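You operate a simulated robot arm through the tools that you are given. There is no shell and no other tool.

You run a simulated two-armed robot. Do the job below in one go: nothing can be reset, and whatever is moved stays where it is left.

TASK
Shake bottles R4 and M3 at 240 rpm till DONE lights.
Fine: leave them in the shaker and turn its dial back to 0. Set down upright: what you pick out.

The check looks at the end state, three seconds after you hand in, the way a careful person would. Anything else that was tipped, shoved, dropped, spilled or broken makes it a failure.

THE ROBOT
Two 7-joint arms with fingered hands on one trunk that stands fixed in place. Base frame: the origin is at the foot of the trunk, x ahead of it, y to its left, z up; the work surface is at about z = 800. Units: mm, degrees, N and s.
The left shoulder is at [60, 138, 947], the right one opposite. With the tool pointing down near the work surface each hand reaches from about 420 to 920 mm from the base axis, measured 20 degrees to its own side. Payload 4 kg a hand.
The TCP of each hand is the grasp point between the finger pads, 36 mm short of the fingertips. In the tool frame z runs along the fingers and y along their closing line. The gripper opens to 120 mm. The gripper's body begins 42 mm behind the TCP. The gripper is a hand of 5 fingers: y runs from the thumb to the fingers, the wrist lies at [-15, -109, -200] in the tool frame.
Orientation is that of the tool frame in the base frame, as a unit quaternion [w, x, y, z]. With the fingers straight down and the wrist toward the robot, the tool's x, y and z point along [0, 1, 0], [1, 0, 0] and [0, 0, -1] of the base frame.

THE INTERFACE
- The arms move only by the tool nudge_tool. It takes "left_commands", "right_commands" or both (then of equal length, played together; a hand with none holds still); each is a list of rows, each an object of numbers (a shift or turn left out is 0): "tx", "ty", "tz": the shift along the tool's x, y, z in mm; "wx", "wy", "wz": the turn, a rotation vector about the tool's x, y, z in rad. In form: [{"tx": .., "ty": .., "tz": .., "wx": .., "wy": .., "wz": ..}, ...]. A call has 1 to 20 rows; each row is the pose to reach, as a shift and turn from the pose commanded when the call began, along the tool's axes at that moment. Rows are played at 5 a second. More than 50 mm and 8.6 degrees between two rows, and nothing of the call is played. A pose out of reach is approached as far as the arm can. The call stops where the force on the tool passes 80 N (or 10 N more than at its start, if that is more) or the arm is blocked; 0.2 s more then pass. In this call time passes only in rows, and 0.2 s behind the last. The reply holds the time, the measured pose of the TCP, the force on the tool along the base axes, the opening and the grip force, in the units named above and with some noise, with the torque about the TCP (base axes, N m) and any sound that the robot's microphone picked up.
- Cameras (640 x 400 px; columns grow to the right, rows downward): "scene" is now at [61.4, -21.5, 1582.5]; the picture's right is [-0.08, -1.00, 0.00], its down [-0.69, 0.05, -0.72] and it looks along [0.72, -0.06, -0.69] (base axes); focal length 351 px, centre (320, 200). "left" rides on the left gripper at [-69, -79, -131] in its tool frame; the picture's right is [-0.79, -0.29, 0.55], its down [0.55, -0.74, 0.40] and it looks along [0.29, 0.61, 0.74] (tool axes); focal length 222 px, centre (320, 200). "right" rides on the right gripper at [69, -79, -131] in its tool frame; the picture's right is [-0.78, 0.29, -0.55], its down [-0.55, -0.73, 0.40] and it looks along [-0.29, 0.61, 0.74] (tool axes); focal length 222 px, centre (320, 200). There is no depth. A picture from a camera that has moved, and an enlarged one, comes with that camera's place and axes in the base frame and with its lens. The place of the scene camera against the robot may be out by one fixed shift of up to 25 mm in any direction.
- get_image(camera): a new picture of that camera. The clock stands still meanwhile.
- move_column(by): slides the trunk up (or, below 0, down) by that many mm; the arms and the scene camera ride with it, the base frame stays. It gives what a move gives, with no picture.
- curl_fingers(index, middle, ring, little, thumb_bend, thumb_turn, hand): sets how far each is bent, from 0 (flat) to 1 (curled in); at 0.3 the hand is open as for a grip, at 0.7 the pads meet at the TCP. One left out holds its place. A second passes; each finger stops where it meets its share of the squeeze, and holds until it gets a number again. It is the only way to open and close the hand. It gives what a move gives, with no picture; readings hold the bend of each and the force on index, middle, ring, little, thumb and palm. thumb_turn goes from beside the hand (0) to across from the fingers (1), as for a grip.
- pan_tilt(pan, tilt): turns the head with the scene camera to pan (to the left, within 86 degrees either way) and tilt (down, from -29 to 69), counted from straight ahead of the robot. It gives what a move gives.
- close_up(camera, box): a new picture of the part [left, top, right, bottom] of that camera's present view, enlarged. The clock stands still meanwhile.
- job_done(): hands the job in; it is judged then, once.

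Nothing tells you positions but the pictures and the camera data. Unless the task says otherwise, let go and move clear before handing in.

The tools are called as name(argument=value, ...) on one line, values as JSON. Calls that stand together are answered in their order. nudge_tool: Moves the arms, as the interface text tells. Its arguments: {"type":"object","properties":{"left_commands":{"type":"array","items":{"type":"object","properties":{"tx":{"type":"number"},"ty":{"type":"number"},"tz":{"type":"number"},"wx":{"type":"number"},"wy":{"type":"number"},"wz":{"type":"number"}}}},"right_commands":{"type":"array","items":{"type":"object","properties":{"tx":{"type":"number"},"ty":{"type":"number"},"tz":{"type":"number"},"wx":{"type":"number"},"wy":{"type":"number"},"wz":{"type":"number"}}}}},"required":[]} The other tools are called the same way: move_column (by) slides the trunk up or down; curl_fingers (index, middle, ring, little, thumb_bend, thumb_turn, hand) moves the fingers one by one; pan_tilt (pan, tilt) turns the head that bears the scene camera; get_image (camera) takes a picture; close_up (camera, box) takes an enlarged picture of a part of a camera's view; job_done () hands the job in.

At the start:

```text
time: 0.0
left_position: [599.6, 178.4, 1214.5]
left_orientation: [0.0, 0.707, 0.707, 0.0]
left_contact_force: [-0.9, -0.4, -0.6]
left_moment: [0.03, -0.03, -0.02]
left_gripper_width: 119.7
left_gripper_force: 0.0
left_shape: jaw
left_bend: [0.3, 0.3, 0.3, 0.3, 0.3, 0.97]
left_finger forces: [0.0, 0.0, 0.1, 0.1, 0.0, 0.0]
right_position: [526.5, -358.1, 1175.7]
right_orientation: [0.0, 0.707, 0.707, 0.001]
right_contact_force: [-0.8, 0.5, 0.5]
right_moment: [0.02, -0.03, -0.01]
right_gripper_width: 119.6
right_gripper_force: 0.0
right_shape: jaw
right_bend: [0.3, 0.3, 0.3, 0.3, 0.3, 0.97]
right_finger forces: [0.1, 0.1, 0.0, 0.0, 0.0, 0.1]
trunk travel left (down, up): [-525.0, 65.0]
head pan, tilt: [-4.5, 43.6]
```

scene: 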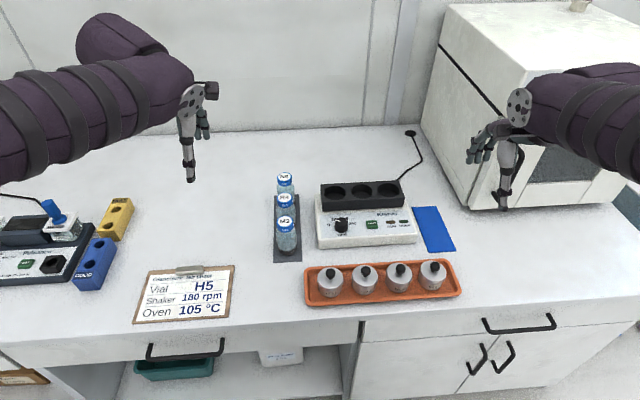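
right: 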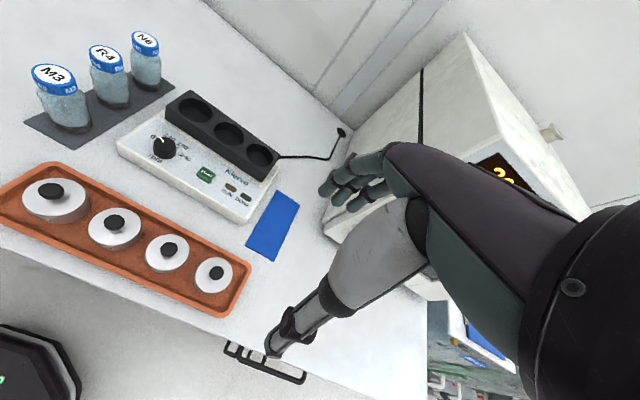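
left: 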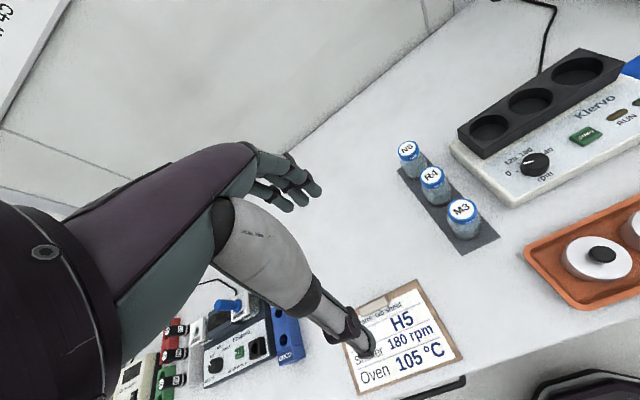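

I see a shaker with three wells, a dial and a green button right of centre, with three bottles (N6, R4, M3 from back to front) on a dark mat to its left. I'll look closer before moving anything.

close_up(camera="scene", box=[260, 160, 460, 285])

close_up(camera="right", box=[0, 0, 320, 200])

close_up(camera="left", box=[380, 40, 640, 260])

close_up(camera="scene", box=[0, 160, 260, 330])

```text
3.20 times, centred on (360, 222) of scene
camera zoom: at [61.4, -21.5, 1582.5], right [-0.08, -1.0, 0.0], down [-0.69, 0.05, -0.72], along [0.72, -0.06, -0.69], focal length 1122 px, centre (192, 128)
```

zoom: 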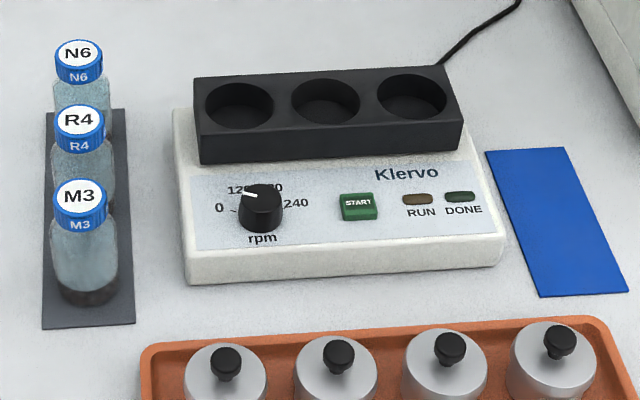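

```text
2.00 times, centred on (160, 100) of right
camera zoom: at [448.7, -288.3, 1308.2], right [0.29, -0.78, 0.55], down [-0.73, -0.55, -0.4], along [0.61, -0.29, -0.74], focal length 444 px, centre (640, 400)
```

zoom: 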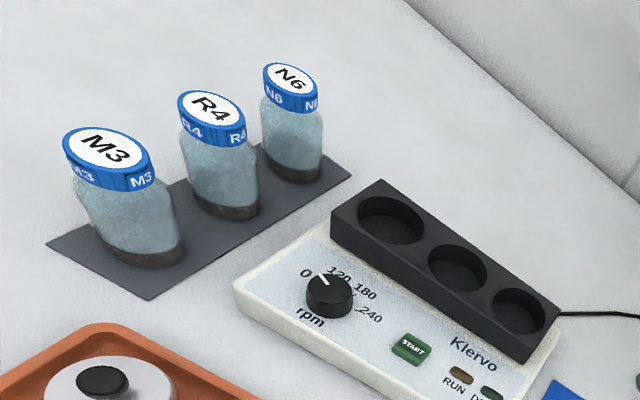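

```text
1.82 times, centred on (510, 150) of left
camera zoom: at [520.8, 109.9, 1345.4], right [-0.29, -0.79, -0.55], down [-0.74, 0.55, -0.4], along [0.61, 0.29, -0.74], focal length 404 px, centre (-26, 291)
```

zoom: 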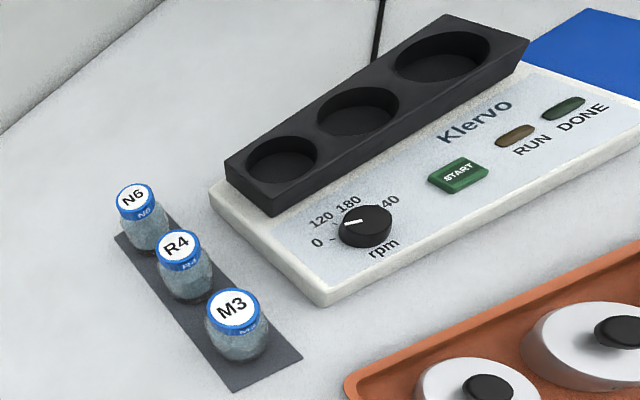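

```text
2.35 times, centred on (130, 245) of scene
camera zoom: at [61.4, -21.5, 1582.5], right [-0.08, -1.0, 0.0], down [-0.69, 0.05, -0.72], along [0.72, -0.06, -0.69], focal length 825 px, centre (767, 94)
```

zoom: 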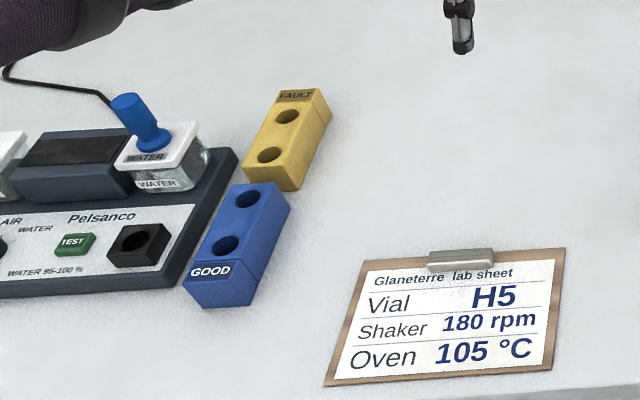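

The three bottles are about 90 mm apart along x at y≈34, and the wells sit near x≈804. The dial is near (703,-119) and START near (705,-206). Next I'll look at the hands and the dial.

close_up(camera="right", box=[110, 110, 270, 210])

close_up(camera="left", box=[480, 100, 640, 200])

close_up(camera="scene", box=[440, 70, 560, 220])

close_up(camera="right", box=[220, 100, 480, 380])

close_up(camera="scene", box=[325, 205, 375, 240])

```text
4.00 times, centred on (190, 160) of right
camera zoom: at [448.7, -288.3, 1308.2], right [0.29, -0.78, 0.55], down [-0.73, -0.55, -0.4], along [0.61, -0.29, -0.74], focal length 888 px, centre (840, 360)
```

zoom: 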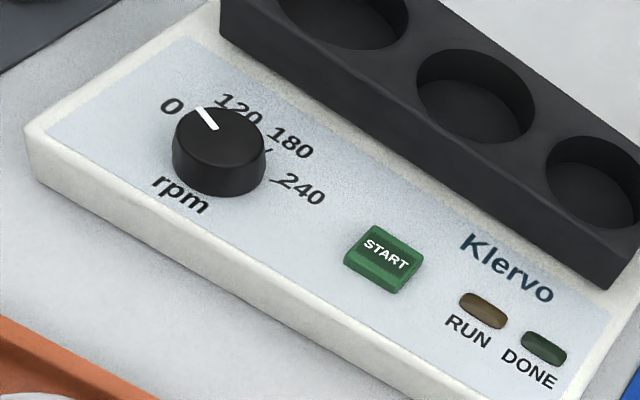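

```text
4.00 times, centred on (560, 150) of left
camera zoom: at [520.8, 109.9, 1345.4], right [-0.29, -0.79, -0.55], down [-0.74, 0.55, -0.4], along [0.61, 0.29, -0.74], focal length 888 px, centre (-640, 400)
```

zoom: 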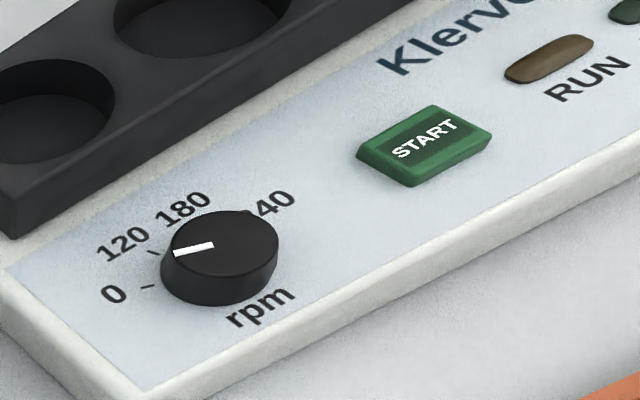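

```text
2.67 times, centred on (500, 145) of scene
camera zoom: at [61.4, -21.5, 1582.5], right [-0.08, -1.0, 0.0], down [-0.69, 0.05, -0.72], along [0.72, -0.06, -0.69], focal length 935 px, centre (-160, 347)
```

zoom: 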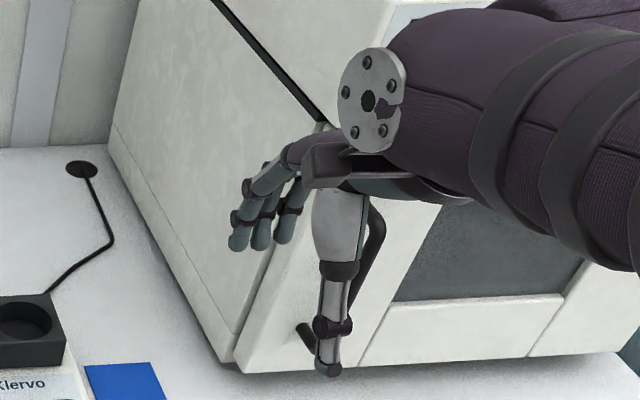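

```text
1.43 times, centred on (350, 240) of right
camera zoom: at [448.7, -288.3, 1308.2], right [0.29, -0.78, 0.55], down [-0.73, -0.55, -0.4], along [0.61, -0.29, -0.74], focal length 317 px, centre (277, 143)
```

zoom: 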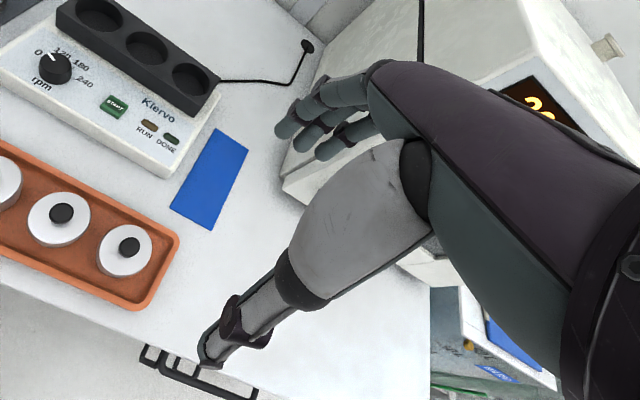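

```text
11.43 times, centred on (350, 222) of scene
camera zoom: at [61.4, -21.5, 1582.5], right [-0.08, -1.0, 0.0], down [-0.69, 0.05, -0.72], along [0.72, -0.06, -0.69], focal length 4009 px, centre (-23, -57)
```

zoom: 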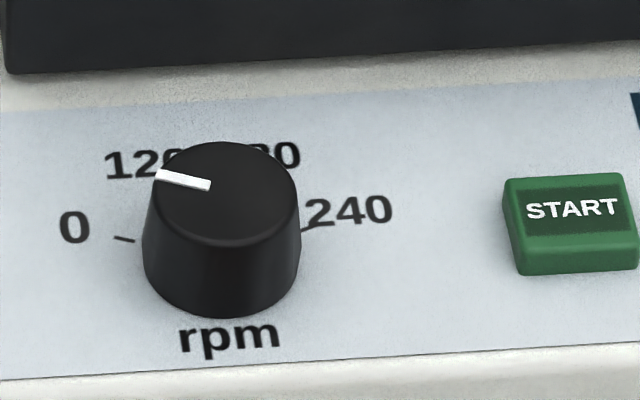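

The dial pointer is parallel to the 0 tick, so it is at 0 now. I'll bring the right hand over M3, turned about 70° so its fingers close roughly along y and stay clear of R4.

nudge_tool(right_commands=[{"tx": 32.7, "ty": 12.5, "tz": 12.1, "wz": -0.102}, {"tx": 65.3, "ty": 24.9, "tz": 24.3, "wz": -0.203}, {"tx": 98, "ty": 37.4, "tz": 36.4, "wz": -0.305}, {"tx": 130.7, "ty": 49.8, "tz": 48.6, "wz": -0.407}, {"tx": 163.3, "ty": 62.3, "tz": 60.7, "wz": -0.508}, {"tx": 196, "ty": 74.8, "tz": 72.9, "wz": -0.61}, {"tx": 228.7, "ty": 87.2, "tz": 85, "wz": -0.712}, {"tx": 261.3, "ty": 99.7, "tz": 97.1, "wz": -0.813}, {"tx": 294, "ty": 112.1, "tz": 109.3, "wz": -0.915}, {"tx": 326.7, "ty": 124.6, "tz": 121.4, "wz": -1.017}, {"tx": 359.3, "ty": 137, "tz": 133.6, "wz": -1.118}, {"tx": 392, "ty": 149.5, "tz": 145.7, "wz": -1.22}])

get_image(camera="right")

get_image(camera="left")

get_image(camera="scene")

```text
time: 2.6
left_position: [599.9, 179.0, 1213.7]
left_orientation: [0.0, 0.707, 0.707, -0.001]
left_contact_force: [1.1, 0.5, -1.2]
left_moment: [0.03, 0.0, 0.01]
left_gripper_width: 119.8
left_gripper_force: 0.0
left_shape: jaw
left_bend: [0.3, 0.3, 0.3, 0.3, 0.3, 0.97]
left_finger forces: [0.1, 0.0, 0.0, 0.0, 0.0, 0.0]
right_position: [678.7, 35.3, 1029.2]
right_orientation: [0.001, 0.174, 0.985, -0.001]
right_contact_force: [-0.6, 0.7, 0.1]
right_moment: [0.0, 0.01, -0.03]
right_gripper_width: 119.6
right_gripper_force: 0.0
right_shape: jaw
right_bend: [0.3, 0.3, 0.3, 0.3, 0.3, 0.97]
right_finger forces: [0.0, 0.1, 0.0, 0.1, 0.0, 0.0]
trunk travel left (down, up): [-525.0, 65.0]
head pan, tilt: [-4.5, 43.6]
```

```text
taken
camera right: at [586.6, -14.6, 1161.4], right [0.84, 0.01, 0.55], down [0.27, -0.88, -0.4], along [0.48, 0.48, -0.74], focal length 222 px, centre (320, 200)
```

right: 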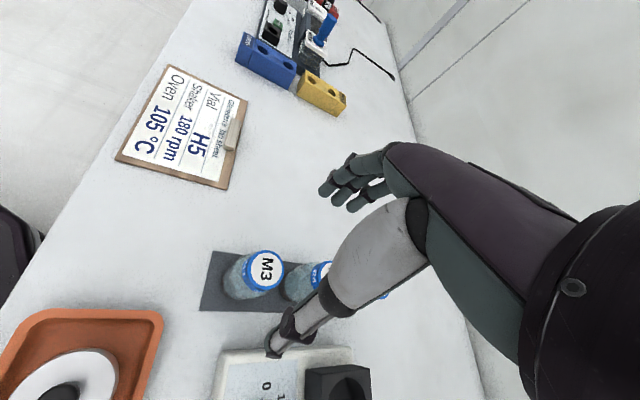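

```text
taken
camera left: at [521.7, 110.6, 1344.9], right [-0.29, -0.79, -0.55], down [-0.74, 0.55, -0.4], along [0.61, 0.29, -0.74], focal length 222 px, centre (320, 200)
```

left: 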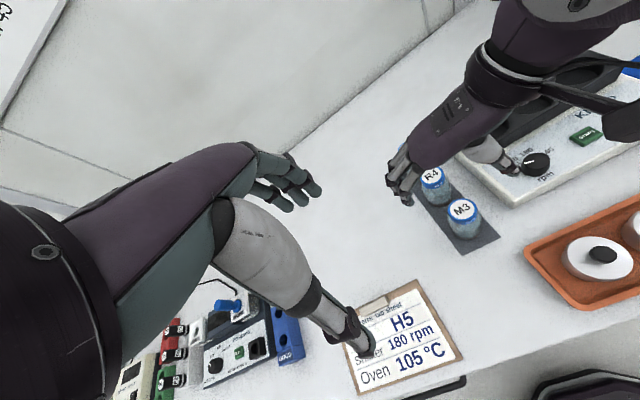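

```text
taken
camera scene: at [62.4, -20.7, 1582.5], right [-0.08, -1.0, 0.0], down [-0.69, 0.05, -0.72], along [0.72, -0.06, -0.69], focal length 351 px, centre (320, 200)
```

scene: 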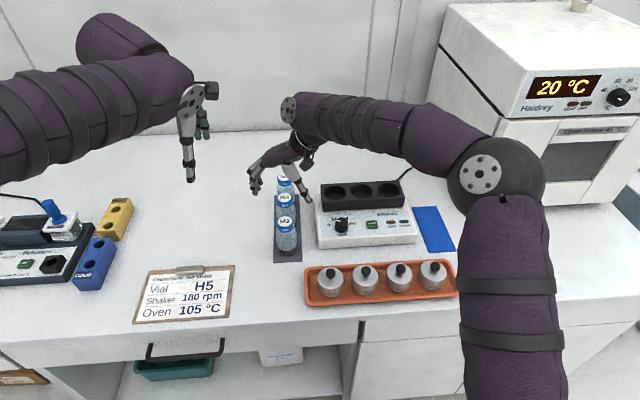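

M3's cap comes out at about (676, 35) from this view too, which agrees. I'll check the bottle and finger details before descending.

close_up(camera="left", box=[380, 130, 540, 270])

close_up(camera="right", box=[200, 220, 400, 370])

close_up(camera="scene", box=[230, 130, 330, 270])

```text
2.86 times, centred on (460, 200) of left
camera zoom: at [521.7, 110.6, 1344.9], right [-0.29, -0.79, -0.55], down [-0.74, 0.55, -0.4], along [0.61, 0.29, -0.74], focal length 635 px, centre (-80, 200)
```

zoom: 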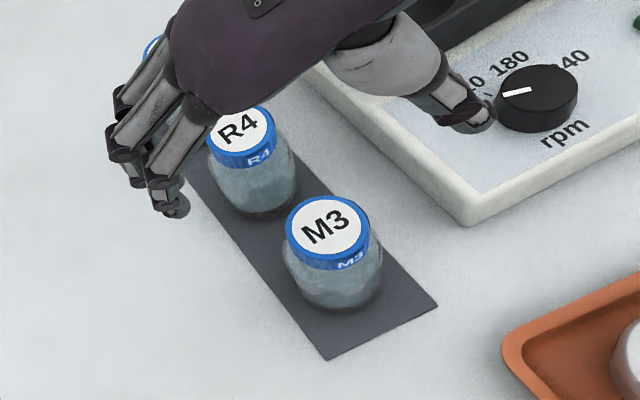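

```text
2.67 times, centred on (300, 295) of right
camera zoom: at [586.6, -14.6, 1161.4], right [0.84, 0.01, 0.55], down [0.27, -0.88, -0.4], along [0.48, 0.48, -0.74], focal length 592 px, centre (373, -53)
```

zoom: 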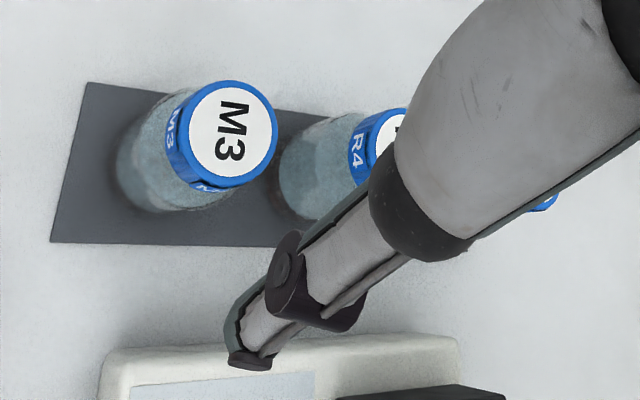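

```text
2.86 times, centred on (280, 200) of scene
camera zoom: at [62.4, -20.7, 1582.5], right [-0.08, -1.0, 0.0], down [-0.69, 0.05, -0.72], along [0.72, -0.06, -0.69], focal length 1002 px, centre (434, 200)
```

zoom: 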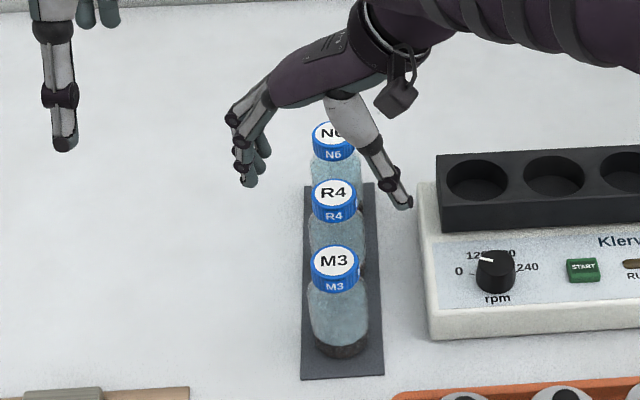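

close_up(camera="scene", box=[310, 170, 420, 240])

close_up(camera="left", box=[430, 120, 500, 250])

```text
5.71 times, centred on (365, 205) of scene
camera zoom: at [62.4, -20.7, 1582.5], right [-0.08, -1.0, 0.0], down [-0.69, 0.05, -0.72], along [0.72, -0.06, -0.69], focal length 2004 px, centre (63, 171)
```

zoom: 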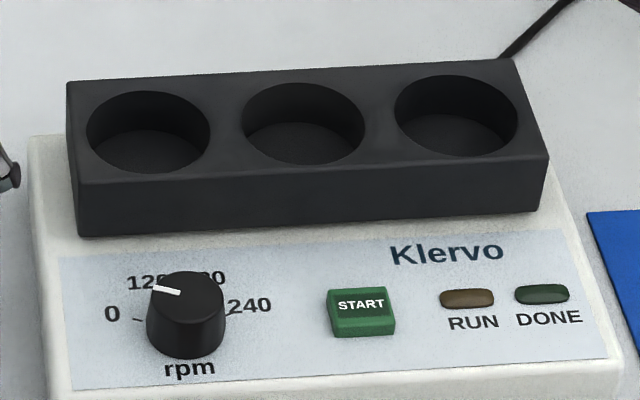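

```text
3.08 times, centred on (465, 185) of left
camera zoom: at [521.7, 110.6, 1344.9], right [-0.29, -0.79, -0.55], down [-0.74, 0.55, -0.4], along [0.61, 0.29, -0.74], focal length 684 px, centre (-126, 246)
```

zoom: 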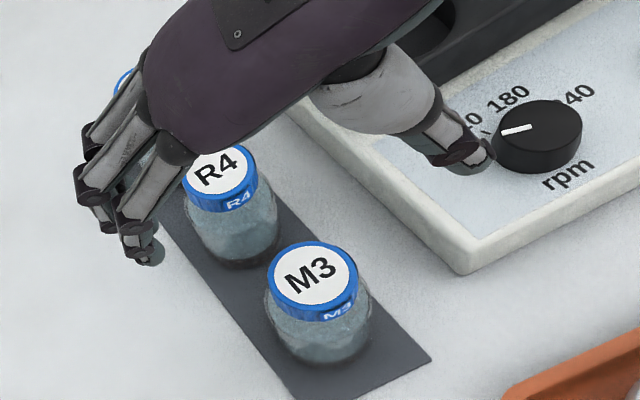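

The wells are about 27 mm deep with the block top at about 885, so I'll grip a little below the cap. I'll lower the open hand around M3 part way and check alignment.

nudge_tool(right_commands=[{"tx": 0.5, "ty": -0.2, "tz": 22}, {"tx": 1, "ty": -0.4, "tz": 44}, {"tx": 1.5, "ty": -0.6, "tz": 66}, {"tx": 1.9, "ty": -0.7, "tz": 88}, {"tx": 1.9, "ty": -0.7, "tz": 100}])

get_image(camera="right")

close_up(camera="scene", box=[220, 150, 340, 280])

close_up(camera="left", box=[380, 130, 540, 270])

```text
time: 3.8
left_position: [599.9, 179.5, 1214.3]
left_orientation: [0.0, 0.707, 0.707, -0.001]
left_contact_force: [0.3, 0.2, -1.3]
left_moment: [-0.03, -0.01, 0.02]
left_gripper_width: 119.5
left_gripper_force: 0.0
left_shape: jaw
left_bend: [0.3, 0.3, 0.3, 0.3, 0.3, 0.97]
left_finger forces: [0.0, 0.0, 0.1, 0.0, 0.1, 0.1]
right_position: [675.6, 34.0, 930.1]
right_orientation: [0.001, 0.174, 0.985, 0.0]
right_contact_force: [0.3, -0.5, 0.4]
right_moment: [0.0, 0.0, 0.03]
right_gripper_width: 119.6
right_gripper_force: 0.1
right_shape: jaw
right_bend: [0.3, 0.3, 0.3, 0.3, 0.3, 0.97]
right_finger forces: [0.1, 0.1, 0.0, 0.1, 0.0, 0.1]
trunk travel left (down, up): [-525.0, 65.0]
head pan, tilt: [-4.5, 43.6]
```

```text
taken
camera right: at [583.8, -16.0, 1061.8], right [0.84, 0.0, 0.55], down [0.26, -0.88, -0.4], along [0.48, 0.48, -0.74], focal length 222 px, centre (320, 200)
```

right: 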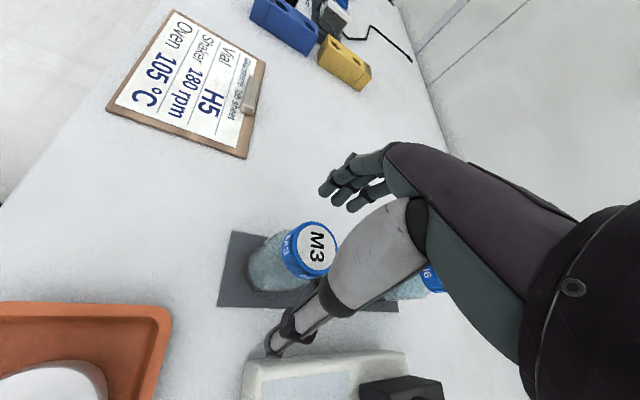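

```text
3.08 times, centred on (280, 215) of scene
camera zoom: at [61.6, -21.5, 1582.5], right [-0.08, -1.0, 0.0], down [-0.69, 0.05, -0.72], along [0.72, -0.06, -0.69], focal length 1079 px, centre (443, 154)
```

zoom: 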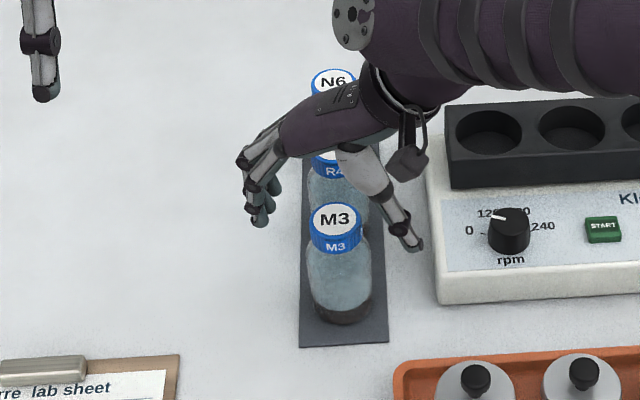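

```text
2.86 times, centred on (460, 200) of left
camera zoom: at [521.0, 110.0, 1345.3], right [-0.29, -0.79, -0.55], down [-0.74, 0.55, -0.4], along [0.61, 0.29, -0.74], focal length 635 px, centre (-80, 200)
```

zoom: 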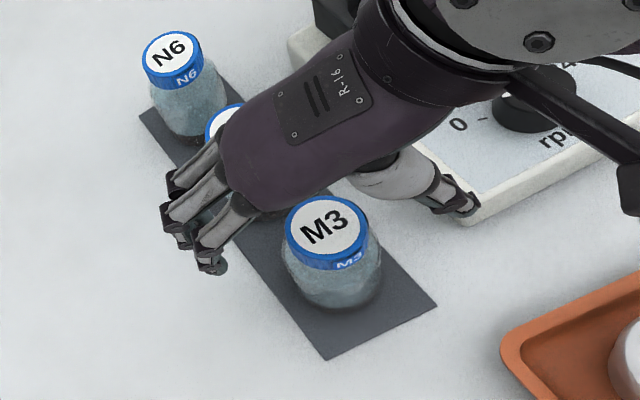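

The hand straddles M3 well. I'll lower the last 52 mm with the thumb slightly pre-bent to stay clear of the shaker edge.

curl_fingers(hand="right", thumb_bend=0.36, index=0.34, middle=0.34, ring=0.34, little=0.34)

nudge_tool(right_commands=[{"tz": 10}, {"tz": 20}, {"tz": 30}, {"tz": 40}, {"tz": 48}, {"tz": 52}])

get_image(camera="right")

close_up(camera="scene", box=[220, 150, 340, 280])

close_up(camera="left", box=[380, 130, 540, 270])

```text
time: 4.8
left_position: [600.5, 179.2, 1214.8]
left_orientation: [0.0, 0.707, 0.707, 0.0]
left_contact_force: [0.3, -0.4, -0.7]
left_moment: [-0.01, 0.0, 0.02]
left_gripper_width: 119.5
left_gripper_force: 0.1
left_shape: jaw
left_bend: [0.3, 0.3, 0.3, 0.3, 0.3, 0.97]
left_finger forces: [0.0, 0.0, 0.0, 0.0, 0.1, 0.0]
right_position: [675.3, 34.6, 929.2]
right_orientation: [0.0, 0.175, 0.985, 0.0]
right_contact_force: [1.4, -0.1, 0.4]
right_moment: [0.01, -0.01, 0.01]
right_gripper_width: 105.3
right_gripper_force: 0.1
right_shape: fingers
right_bend: [0.34, 0.34, 0.34, 0.34, 0.36, 0.97]
right_finger forces: [0.1, 0.1, 0.0, 0.1, 0.0, 0.1]
trunk travel left (down, up): [-525.0, 65.0]
head pan, tilt: [-4.5, 43.6]
```

```text
time: 6.2
left_position: [600.1, 178.6, 1214.9]
left_orientation: [0.001, 0.707, 0.707, 0.0]
left_contact_force: [-0.5, -0.6, 0.6]
left_moment: [0.03, 0.0, -0.02]
left_gripper_width: 119.6
left_gripper_force: 0.1
left_shape: jaw
left_bend: [0.3, 0.3, 0.3, 0.3, 0.3, 0.97]
left_finger forces: [0.0, 0.1, 0.1, 0.1, 0.0, 0.0]
right_position: [674.6, 33.8, 877.3]
right_orientation: [0.0, 0.175, 0.985, 0.0]
right_contact_force: [0.1, 0.5, 0.1]
right_moment: [-0.01, 0.01, 0.0]
right_gripper_width: 105.0
right_gripper_force: 0.1
right_shape: fingers
right_bend: [0.34, 0.34, 0.34, 0.34, 0.36, 0.97]
right_finger forces: [0.0, 0.0, 0.0, 0.1, 0.0, 0.0]
trunk travel left (down, up): [-525.0, 65.0]
head pan, tilt: [-4.5, 43.6]
```

```text
taken
camera right: at [583.2, -16.7, 1010.0], right [0.84, 0.0, 0.55], down [0.26, -0.88, -0.4], along [0.48, 0.48, -0.74], focal length 222 px, centre (320, 200)
```

right: 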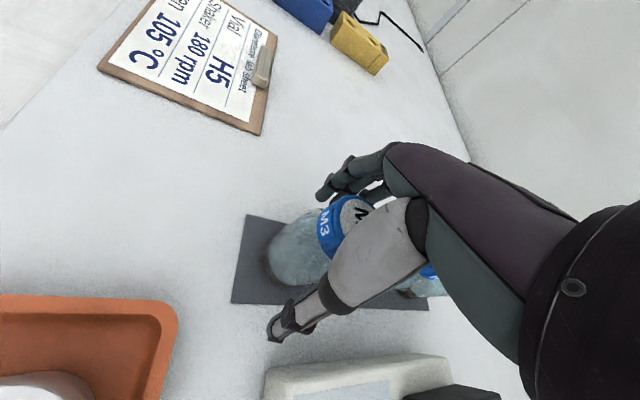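

```text
3.08 times, centred on (280, 215) of scene
camera zoom: at [61.5, -21.5, 1582.5], right [-0.08, -1.0, 0.0], down [-0.69, 0.05, -0.72], along [0.72, -0.06, -0.69], focal length 1079 px, centre (443, 154)
```

zoom: 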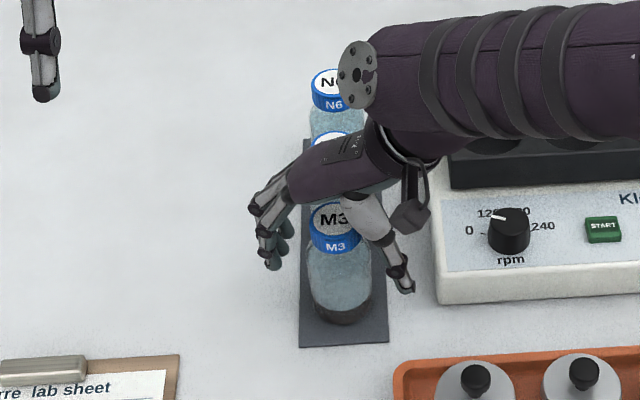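

```text
2.86 times, centred on (460, 200) of left
camera zoom: at [520.9, 109.9, 1345.3], right [-0.29, -0.79, -0.55], down [-0.74, 0.55, -0.4], along [0.61, 0.29, -0.74], focal length 635 px, centre (-80, 200)
```

zoom: 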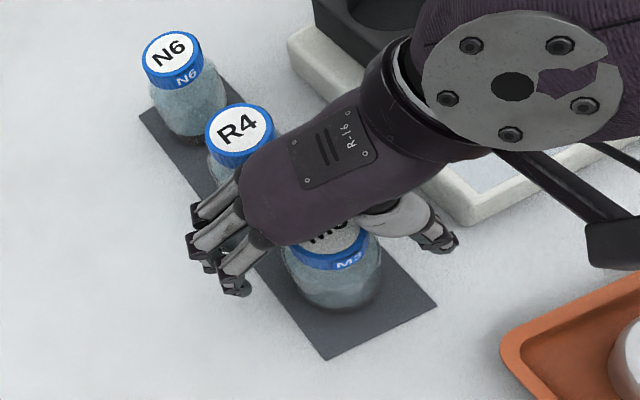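

The hand is around M3 with no contact, so I'll close the fingers in two steps.

curl_fingers(hand="right", thumb_bend=0.47, index=0.47, middle=0.47, ring=0.47, little=0.47)

get_image(camera="right")

close_up(camera="scene", box=[240, 180, 320, 270])

```text
time: 7.2
left_position: [599.7, 178.8, 1215.8]
left_orientation: [0.0, 0.707, 0.707, -0.001]
left_contact_force: [0.5, 0.8, -0.4]
left_moment: [0.0, 0.01, -0.02]
left_gripper_width: 119.6
left_gripper_force: 0.1
left_shape: jaw
left_bend: [0.3, 0.3, 0.3, 0.3, 0.3, 0.97]
left_finger forces: [0.1, 0.0, 0.0, 0.1, 0.0, 0.0]
right_position: [675.0, 33.8, 878.5]
right_orientation: [0.0, 0.174, 0.985, -0.001]
right_contact_force: [-0.9, -0.7, 0.7]
right_moment: [-0.01, 0.01, 0.0]
right_gripper_width: 69.3
right_gripper_force: 0.1
right_shape: fingers
right_bend: [0.47, 0.47, 0.47, 0.47, 0.47, 0.97]
right_finger forces: [0.1, 0.0, 0.0, 0.1, 0.0, 0.0]
trunk travel left (down, up): [-525.0, 65.0]
head pan, tilt: [-4.5, 43.6]
```

```text
taken
camera right: at [583.2, -16.5, 1010.2], right [0.84, 0.0, 0.55], down [0.26, -0.88, -0.4], along [0.48, 0.48, -0.74], focal length 222 px, centre (320, 200)
```

right: 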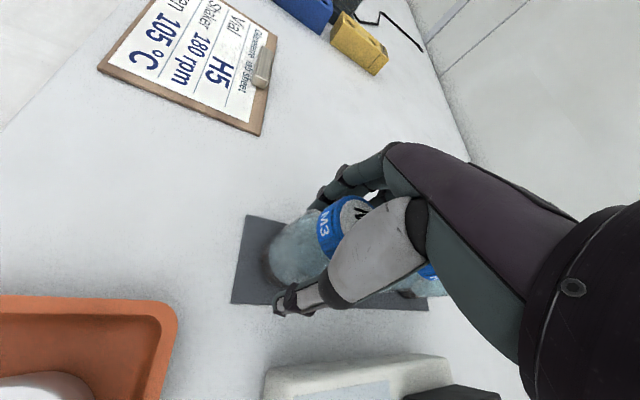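

```text
4.44 times, centred on (280, 225) of scene
camera zoom: at [61.5, -21.5, 1582.5], right [-0.08, -1.0, 0.0], down [-0.69, 0.05, -0.72], along [0.72, -0.06, -0.69], focal length 1559 px, centre (498, 89)
```

zoom: 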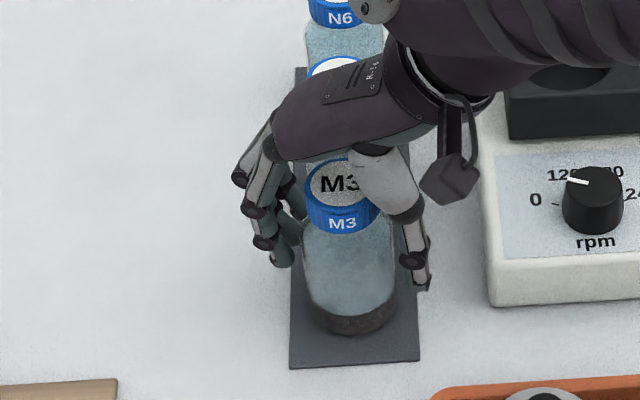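

The gaps look balanced on both sides, so I'll close to grip.

curl_fingers(hand="right", thumb_bend=0.6, index=0.6, middle=0.6, ring=0.6, little=0.6)

get_image(camera="right")

close_up(camera="scene", box=[240, 180, 320, 270])

```text
time: 8.2
left_position: [599.2, 178.3, 1213.9]
left_orientation: [-0.001, 0.707, 0.707, 0.0]
left_contact_force: [0.0, -0.2, -0.2]
left_moment: [0.01, -0.01, 0.01]
left_gripper_width: 119.5
left_gripper_force: 0.0
left_shape: jaw
left_bend: [0.3, 0.3, 0.3, 0.3, 0.3, 0.97]
left_finger forces: [0.0, 0.0, 0.0, 0.1, 0.0, 0.1]
right_position: [674.9, 34.2, 877.0]
right_orientation: [0.0, 0.175, 0.985, 0.0]
right_contact_force: [1.1, 1.5, 1.1]
right_moment: [0.05, -0.06, 0.01]
right_gripper_width: 49.2
right_gripper_force: 8.7
right_shape: fingers
right_bend: [0.55, 0.57, 0.6, 0.6, 0.55, 0.97]
right_finger forces: [5.0, 4.2, 0.0, 0.0, 7.6, 0.0]
trunk travel left (down, up): [-525.0, 65.0]
head pan, tilt: [-4.5, 43.6]
```

```text
taken
camera right: at [583.2, -16.3, 1010.2], right [0.84, 0.0, 0.55], down [0.26, -0.88, -0.4], along [0.48, 0.48, -0.74], focal length 222 px, centre (320, 200)
```

right: 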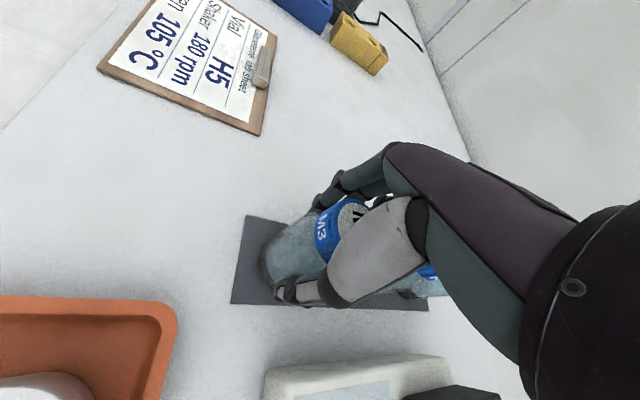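

```text
4.44 times, centred on (280, 225) of scene
camera zoom: at [61.6, -21.3, 1582.5], right [-0.08, -1.0, 0.0], down [-0.69, 0.05, -0.72], along [0.72, -0.06, -0.69], focal length 1559 px, centre (498, 89)
```

zoom: 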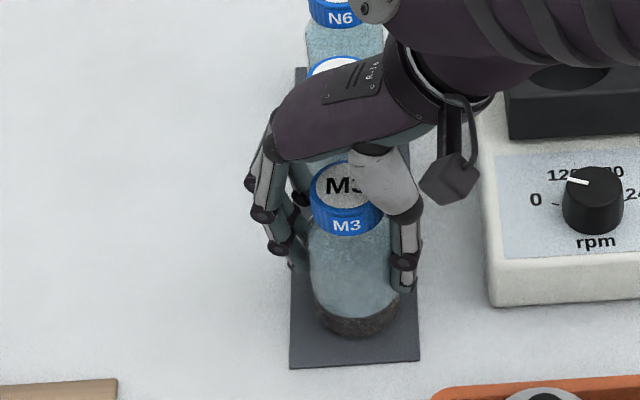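

M3 is held by index, middle and thumb. I'll add ring and little for a firmer hold.

curl_fingers(hand="right", thumb_bend=0.7, index=0.7, middle=0.7, ring=0.7, little=0.7)

get_image(camera="right")

close_up(camera="scene", box=[240, 180, 320, 270])

close_up(camera="left", box=[380, 130, 540, 270])

```text
time: 9.2
left_position: [600.0, 178.9, 1214.2]
left_orientation: [0.0, 0.706, 0.708, 0.001]
left_contact_force: [0.9, 0.1, 0.6]
left_moment: [-0.03, -0.01, -0.02]
left_gripper_width: 120.1
left_gripper_force: 0.1
left_shape: jaw
left_bend: [0.3, 0.3, 0.3, 0.3, 0.3, 0.97]
left_finger forces: [0.0, 0.0, 0.0, 0.0, 0.1, 0.0]
right_position: [673.8, 33.7, 876.9]
right_orientation: [0.0, 0.174, 0.985, 0.0]
right_contact_force: [0.8, 2.0, 0.2]
right_moment: [0.14, -0.14, 0.06]
right_gripper_width: 48.0
right_gripper_force: 19.8
right_shape: fingers
right_bend: [0.58, 0.61, 0.69, 0.7, 0.58, 0.95]
right_finger forces: [9.8, 9.1, 1.2, 0.1, 19.4, 0.0]
trunk travel left (down, up): [-525.0, 65.0]
head pan, tilt: [-4.5, 43.6]
```

```text
taken
camera right: at [583.2, -16.4, 1010.2], right [0.84, 0.0, 0.55], down [0.26, -0.88, -0.4], along [0.48, 0.48, -0.74], focal length 222 px, centre (320, 200)
```

right: 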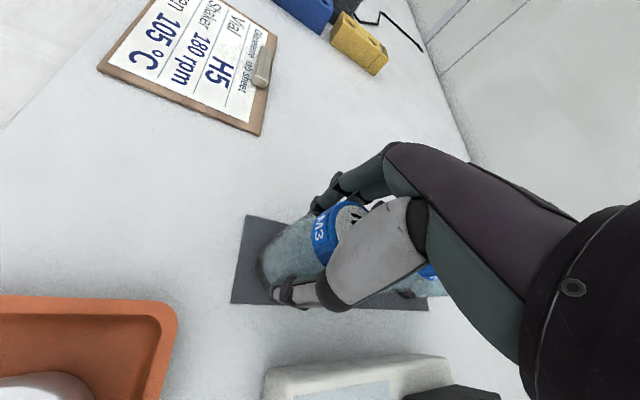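

```text
4.44 times, centred on (280, 225) of scene
camera zoom: at [61.6, -21.4, 1582.5], right [-0.08, -1.0, 0.0], down [-0.69, 0.05, -0.72], along [0.72, -0.06, -0.69], focal length 1559 px, centre (498, 89)
```

zoom: 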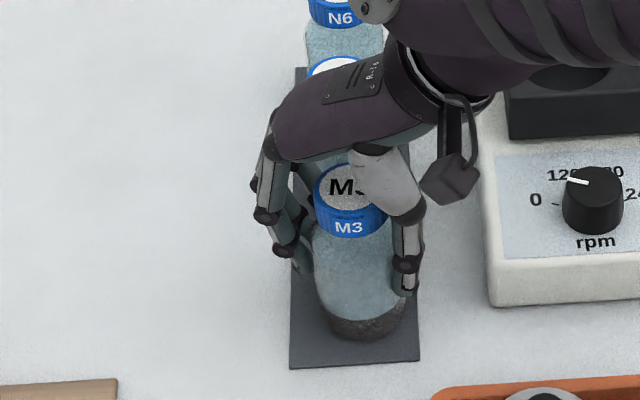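

```text
2.86 times, centred on (460, 200) of left
camera zoom: at [520.9, 110.0, 1345.3], right [-0.29, -0.79, -0.55], down [-0.74, 0.55, -0.4], along [0.61, 0.29, -0.74], focal length 635 px, centre (-80, 200)
```

zoom: 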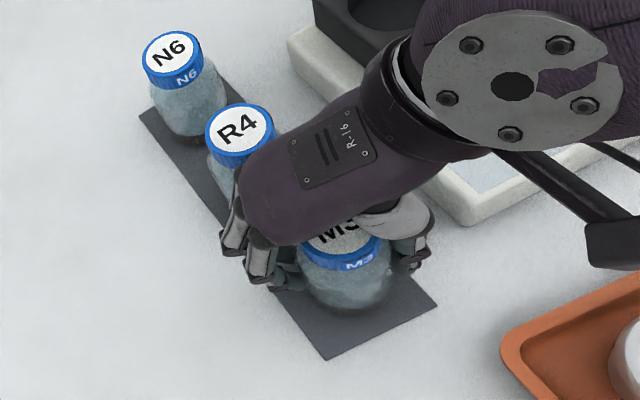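

M3 is gripped firmly at about 20 N but seems tilted slightly. I'll lift it a little and look.

nudge_tool(right_commands=[{"tz": -5}, {"tz": -10}, {"tz": -16}, {"tz": -22}, {"tz": -28}])

get_image(camera="right")

close_up(camera="scene", box=[240, 180, 320, 270])

close_up(camera="left", box=[380, 130, 540, 270])

```text
time: 10.4
left_position: [598.8, 178.8, 1214.1]
left_orientation: [0.0, 0.707, 0.707, 0.0]
left_contact_force: [0.4, 0.0, 0.0]
left_moment: [0.0, -0.01, -0.02]
left_gripper_width: 119.7
left_gripper_force: 0.0
left_shape: jaw
left_bend: [0.3, 0.3, 0.3, 0.3, 0.3, 0.97]
left_finger forces: [0.0, 0.0, 0.0, 0.0, 0.0, 0.1]
right_position: [674.6, 34.5, 904.7]
right_orientation: [0.0, 0.173, 0.985, 0.0]
right_contact_force: [-0.3, 0.3, -3.8]
right_moment: [0.04, -0.04, 0.01]
right_gripper_width: 48.4
right_gripper_force: 19.1
right_shape: fingers
right_bend: [0.58, 0.61, 0.69, 0.7, 0.58, 0.95]
right_finger forces: [9.3, 8.3, 1.1, 0.0, 19.3, 0.0]
trunk travel left (down, up): [-525.0, 65.0]
head pan, tilt: [-4.5, 43.6]
```

```text
taken
camera right: at [582.9, -16.2, 1037.8], right [0.84, 0.0, 0.55], down [0.26, -0.88, -0.4], along [0.48, 0.48, -0.74], focal length 222 px, centre (320, 200)
```

right: 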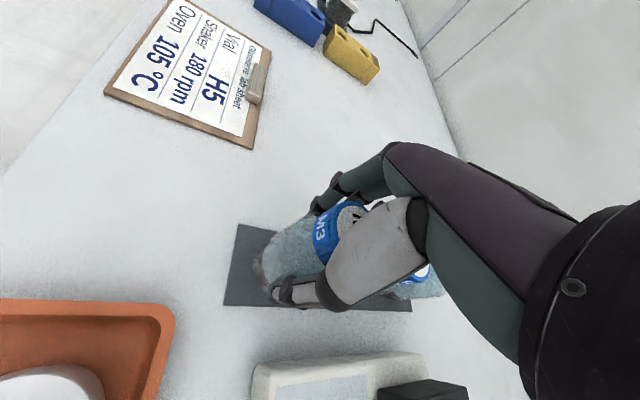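

```text
4.44 times, centred on (280, 225) of scene
camera zoom: at [61.6, -21.5, 1582.5], right [-0.08, -1.0, 0.0], down [-0.69, 0.05, -0.72], along [0.72, -0.06, -0.69], focal length 1559 px, centre (498, 89)
```

zoom: 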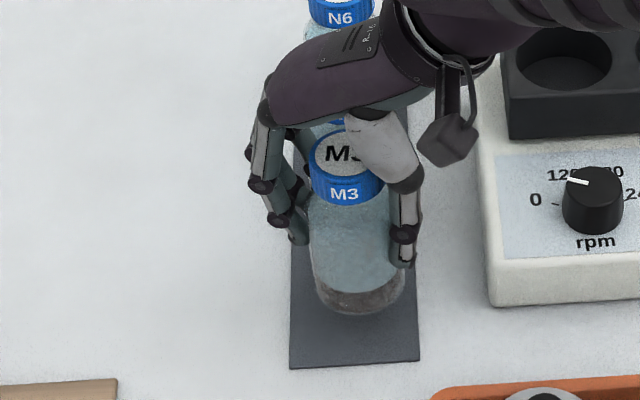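

```text
2.86 times, centred on (460, 200) of left
camera zoom: at [521.0, 109.9, 1345.3], right [-0.29, -0.79, -0.55], down [-0.74, 0.55, -0.4], along [0.61, 0.29, -0.74], focal length 635 px, centre (-80, 200)
```

zoom: 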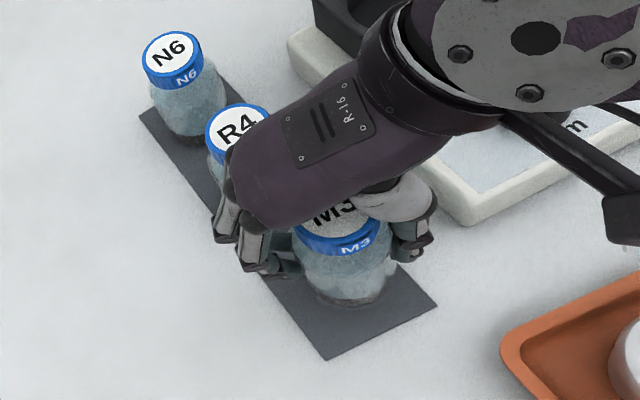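

M3 is lifted, weighs about 0.4 kg and hangs almost upright. I'll raise it and carry it over the right-hand well, turning the hand back to its default heading.

nudge_tool(right_commands=[{"tz": -18}, {"tz": -40}, {"tz": -64}, {"tz": -88}, {"tz": -105}])

nudge_tool(right_commands=[{"tx": -10, "ty": -12, "wz": 0.05}, {"tx": -28, "ty": -32, "wz": 0.15}, {"tx": -48, "ty": -52, "wz": 0.26}, {"tx": -68, "ty": -73, "wz": 0.37}, {"tx": -88, "ty": -94, "wz": 0.48}, {"tx": -108, "ty": -115, "wz": 0.59}, {"tx": -128, "ty": -136, "wz": 0.7}, {"tx": -148, "ty": -158, "wz": 0.81}, {"tx": -168, "ty": -180, "wz": 0.92}, {"tx": -188, "ty": -202, "wz": 1.03}, {"tx": -206, "ty": -222, "wz": 1.13}, {"tx": -219, "ty": -236, "wz": 1.19}, {"tx": -226, "ty": -242, "wz": 1.22}])

get_image(camera="scene")

get_image(camera="left")

get_image(camera="right")

```text
time: 11.6
left_position: [599.3, 178.5, 1214.3]
left_orientation: [0.0, 0.707, 0.707, 0.001]
left_contact_force: [-0.3, 0.3, 0.2]
left_moment: [-0.02, 0.03, 0.01]
left_gripper_width: 119.5
left_gripper_force: 0.1
left_shape: jaw
left_bend: [0.3, 0.3, 0.3, 0.3, 0.3, 0.97]
left_finger forces: [0.0, 0.0, 0.0, 0.0, 0.1, 0.0]
right_position: [674.5, 35.2, 1010.4]
right_orientation: [-0.001, 0.174, 0.985, 0.0]
right_contact_force: [-1.4, -0.3, -2.2]
right_moment: [-0.02, -0.01, -0.03]
right_gripper_width: 48.3
right_gripper_force: 19.3
right_shape: fingers
right_bend: [0.58, 0.61, 0.69, 0.7, 0.58, 0.95]
right_finger forces: [9.6, 8.5, 1.1, 0.1, 19.3, 0.1]
trunk travel left (down, up): [-525.0, 65.0]
head pan, tilt: [-4.5, 43.6]
```

```text
time: 14.4
left_position: [599.2, 178.4, 1213.2]
left_orientation: [0.001, 0.707, 0.707, -0.001]
left_contact_force: [-0.7, -0.7, 0.7]
left_moment: [0.0, -0.02, -0.01]
left_gripper_width: 119.7
left_gripper_force: 0.1
left_shape: jaw
left_bend: [0.3, 0.3, 0.3, 0.3, 0.3, 0.97]
left_finger forces: [0.0, 0.0, 0.1, 0.1, 0.0, 0.0]
right_position: [804.5, -270.5, 1010.3]
right_orientation: [0.0, 0.707, 0.707, 0.0]
right_contact_force: [-0.1, 0.0, -3.3]
right_moment: [-0.03, -0.02, 0.0]
right_gripper_width: 48.0
right_gripper_force: 19.2
right_shape: fingers
right_bend: [0.58, 0.61, 0.69, 0.7, 0.58, 0.95]
right_finger forces: [9.5, 8.6, 1.1, 0.1, 19.3, 0.0]
trunk travel left (down, up): [-525.0, 65.0]
head pan, tilt: [-4.5, 43.6]
```

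```text
taken
camera scene: at [61.9, -21.6, 1582.5], right [-0.08, -1.0, 0.0], down [-0.69, 0.05, -0.72], along [0.72, -0.06, -0.69], focal length 351 px, centre (320, 200)
```

scene: 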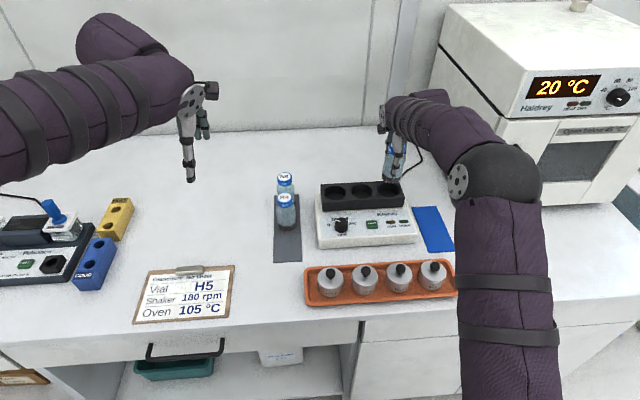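

```text
taken
camera left: at [521.2, 109.8, 1345.2], right [-0.29, -0.79, -0.55], down [-0.74, 0.55, -0.4], along [0.61, 0.29, -0.74], focal length 222 px, centre (320, 200)
```

left: 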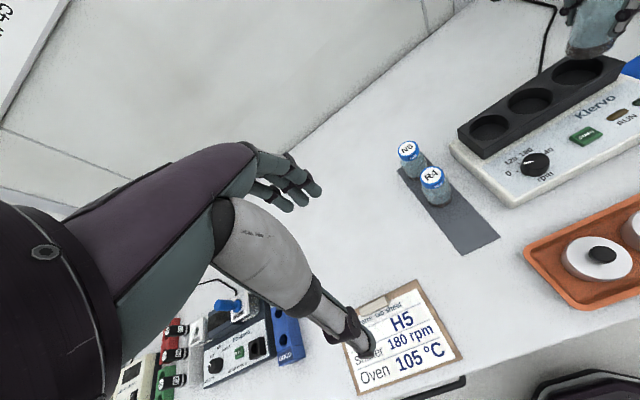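

```text
taken
camera right: at [726.3, -201.5, 1143.0], right [0.29, -0.78, 0.55], down [-0.74, -0.55, -0.4], along [0.61, -0.29, -0.74], focal length 222 px, centre (320, 200)
```

right: 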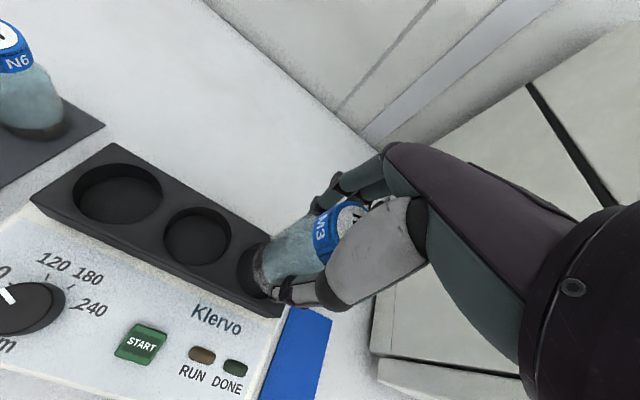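

M3 hovers near the right well. I'll take close-ups to check bottle-to-well alignment.

close_up(camera="right", box=[60, 130, 380, 330])

close_up(camera="scene", box=[310, 90, 430, 250])

close_up(camera="left", box=[440, 0, 640, 180])

```text
2.00 times, centred on (220, 230) of right
camera zoom: at [726.3, -201.5, 1143.0], right [0.29, -0.78, 0.55], down [-0.74, -0.55, -0.4], along [0.61, -0.29, -0.74], focal length 444 px, centre (520, 140)
```

zoom: 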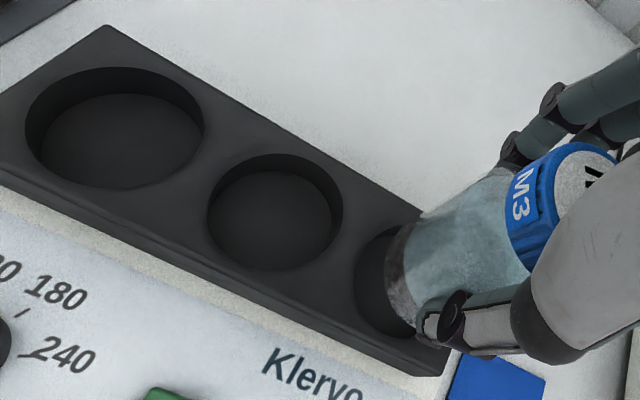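

```text
2.50 times, centred on (370, 170) of scene
camera zoom: at [61.9, -21.6, 1582.5], right [-0.08, -1.0, 0.0], down [-0.69, 0.05, -0.72], along [0.72, -0.06, -0.69], focal length 877 px, centre (195, 275)
```

zoom: 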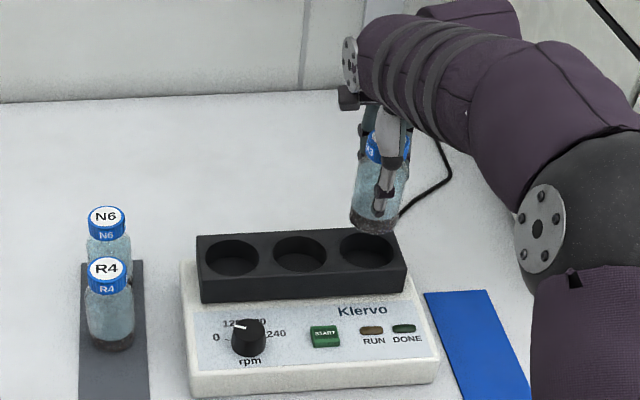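

```text
2.22 times, centred on (540, 90) of left
camera zoom: at [521.2, 109.8, 1345.2], right [-0.29, -0.79, -0.55], down [-0.74, 0.55, -0.4], along [0.61, 0.29, -0.74], focal length 494 px, centre (-169, 444)
```

zoom: 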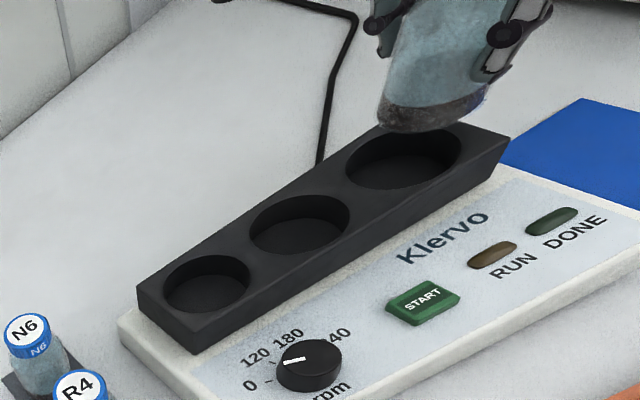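

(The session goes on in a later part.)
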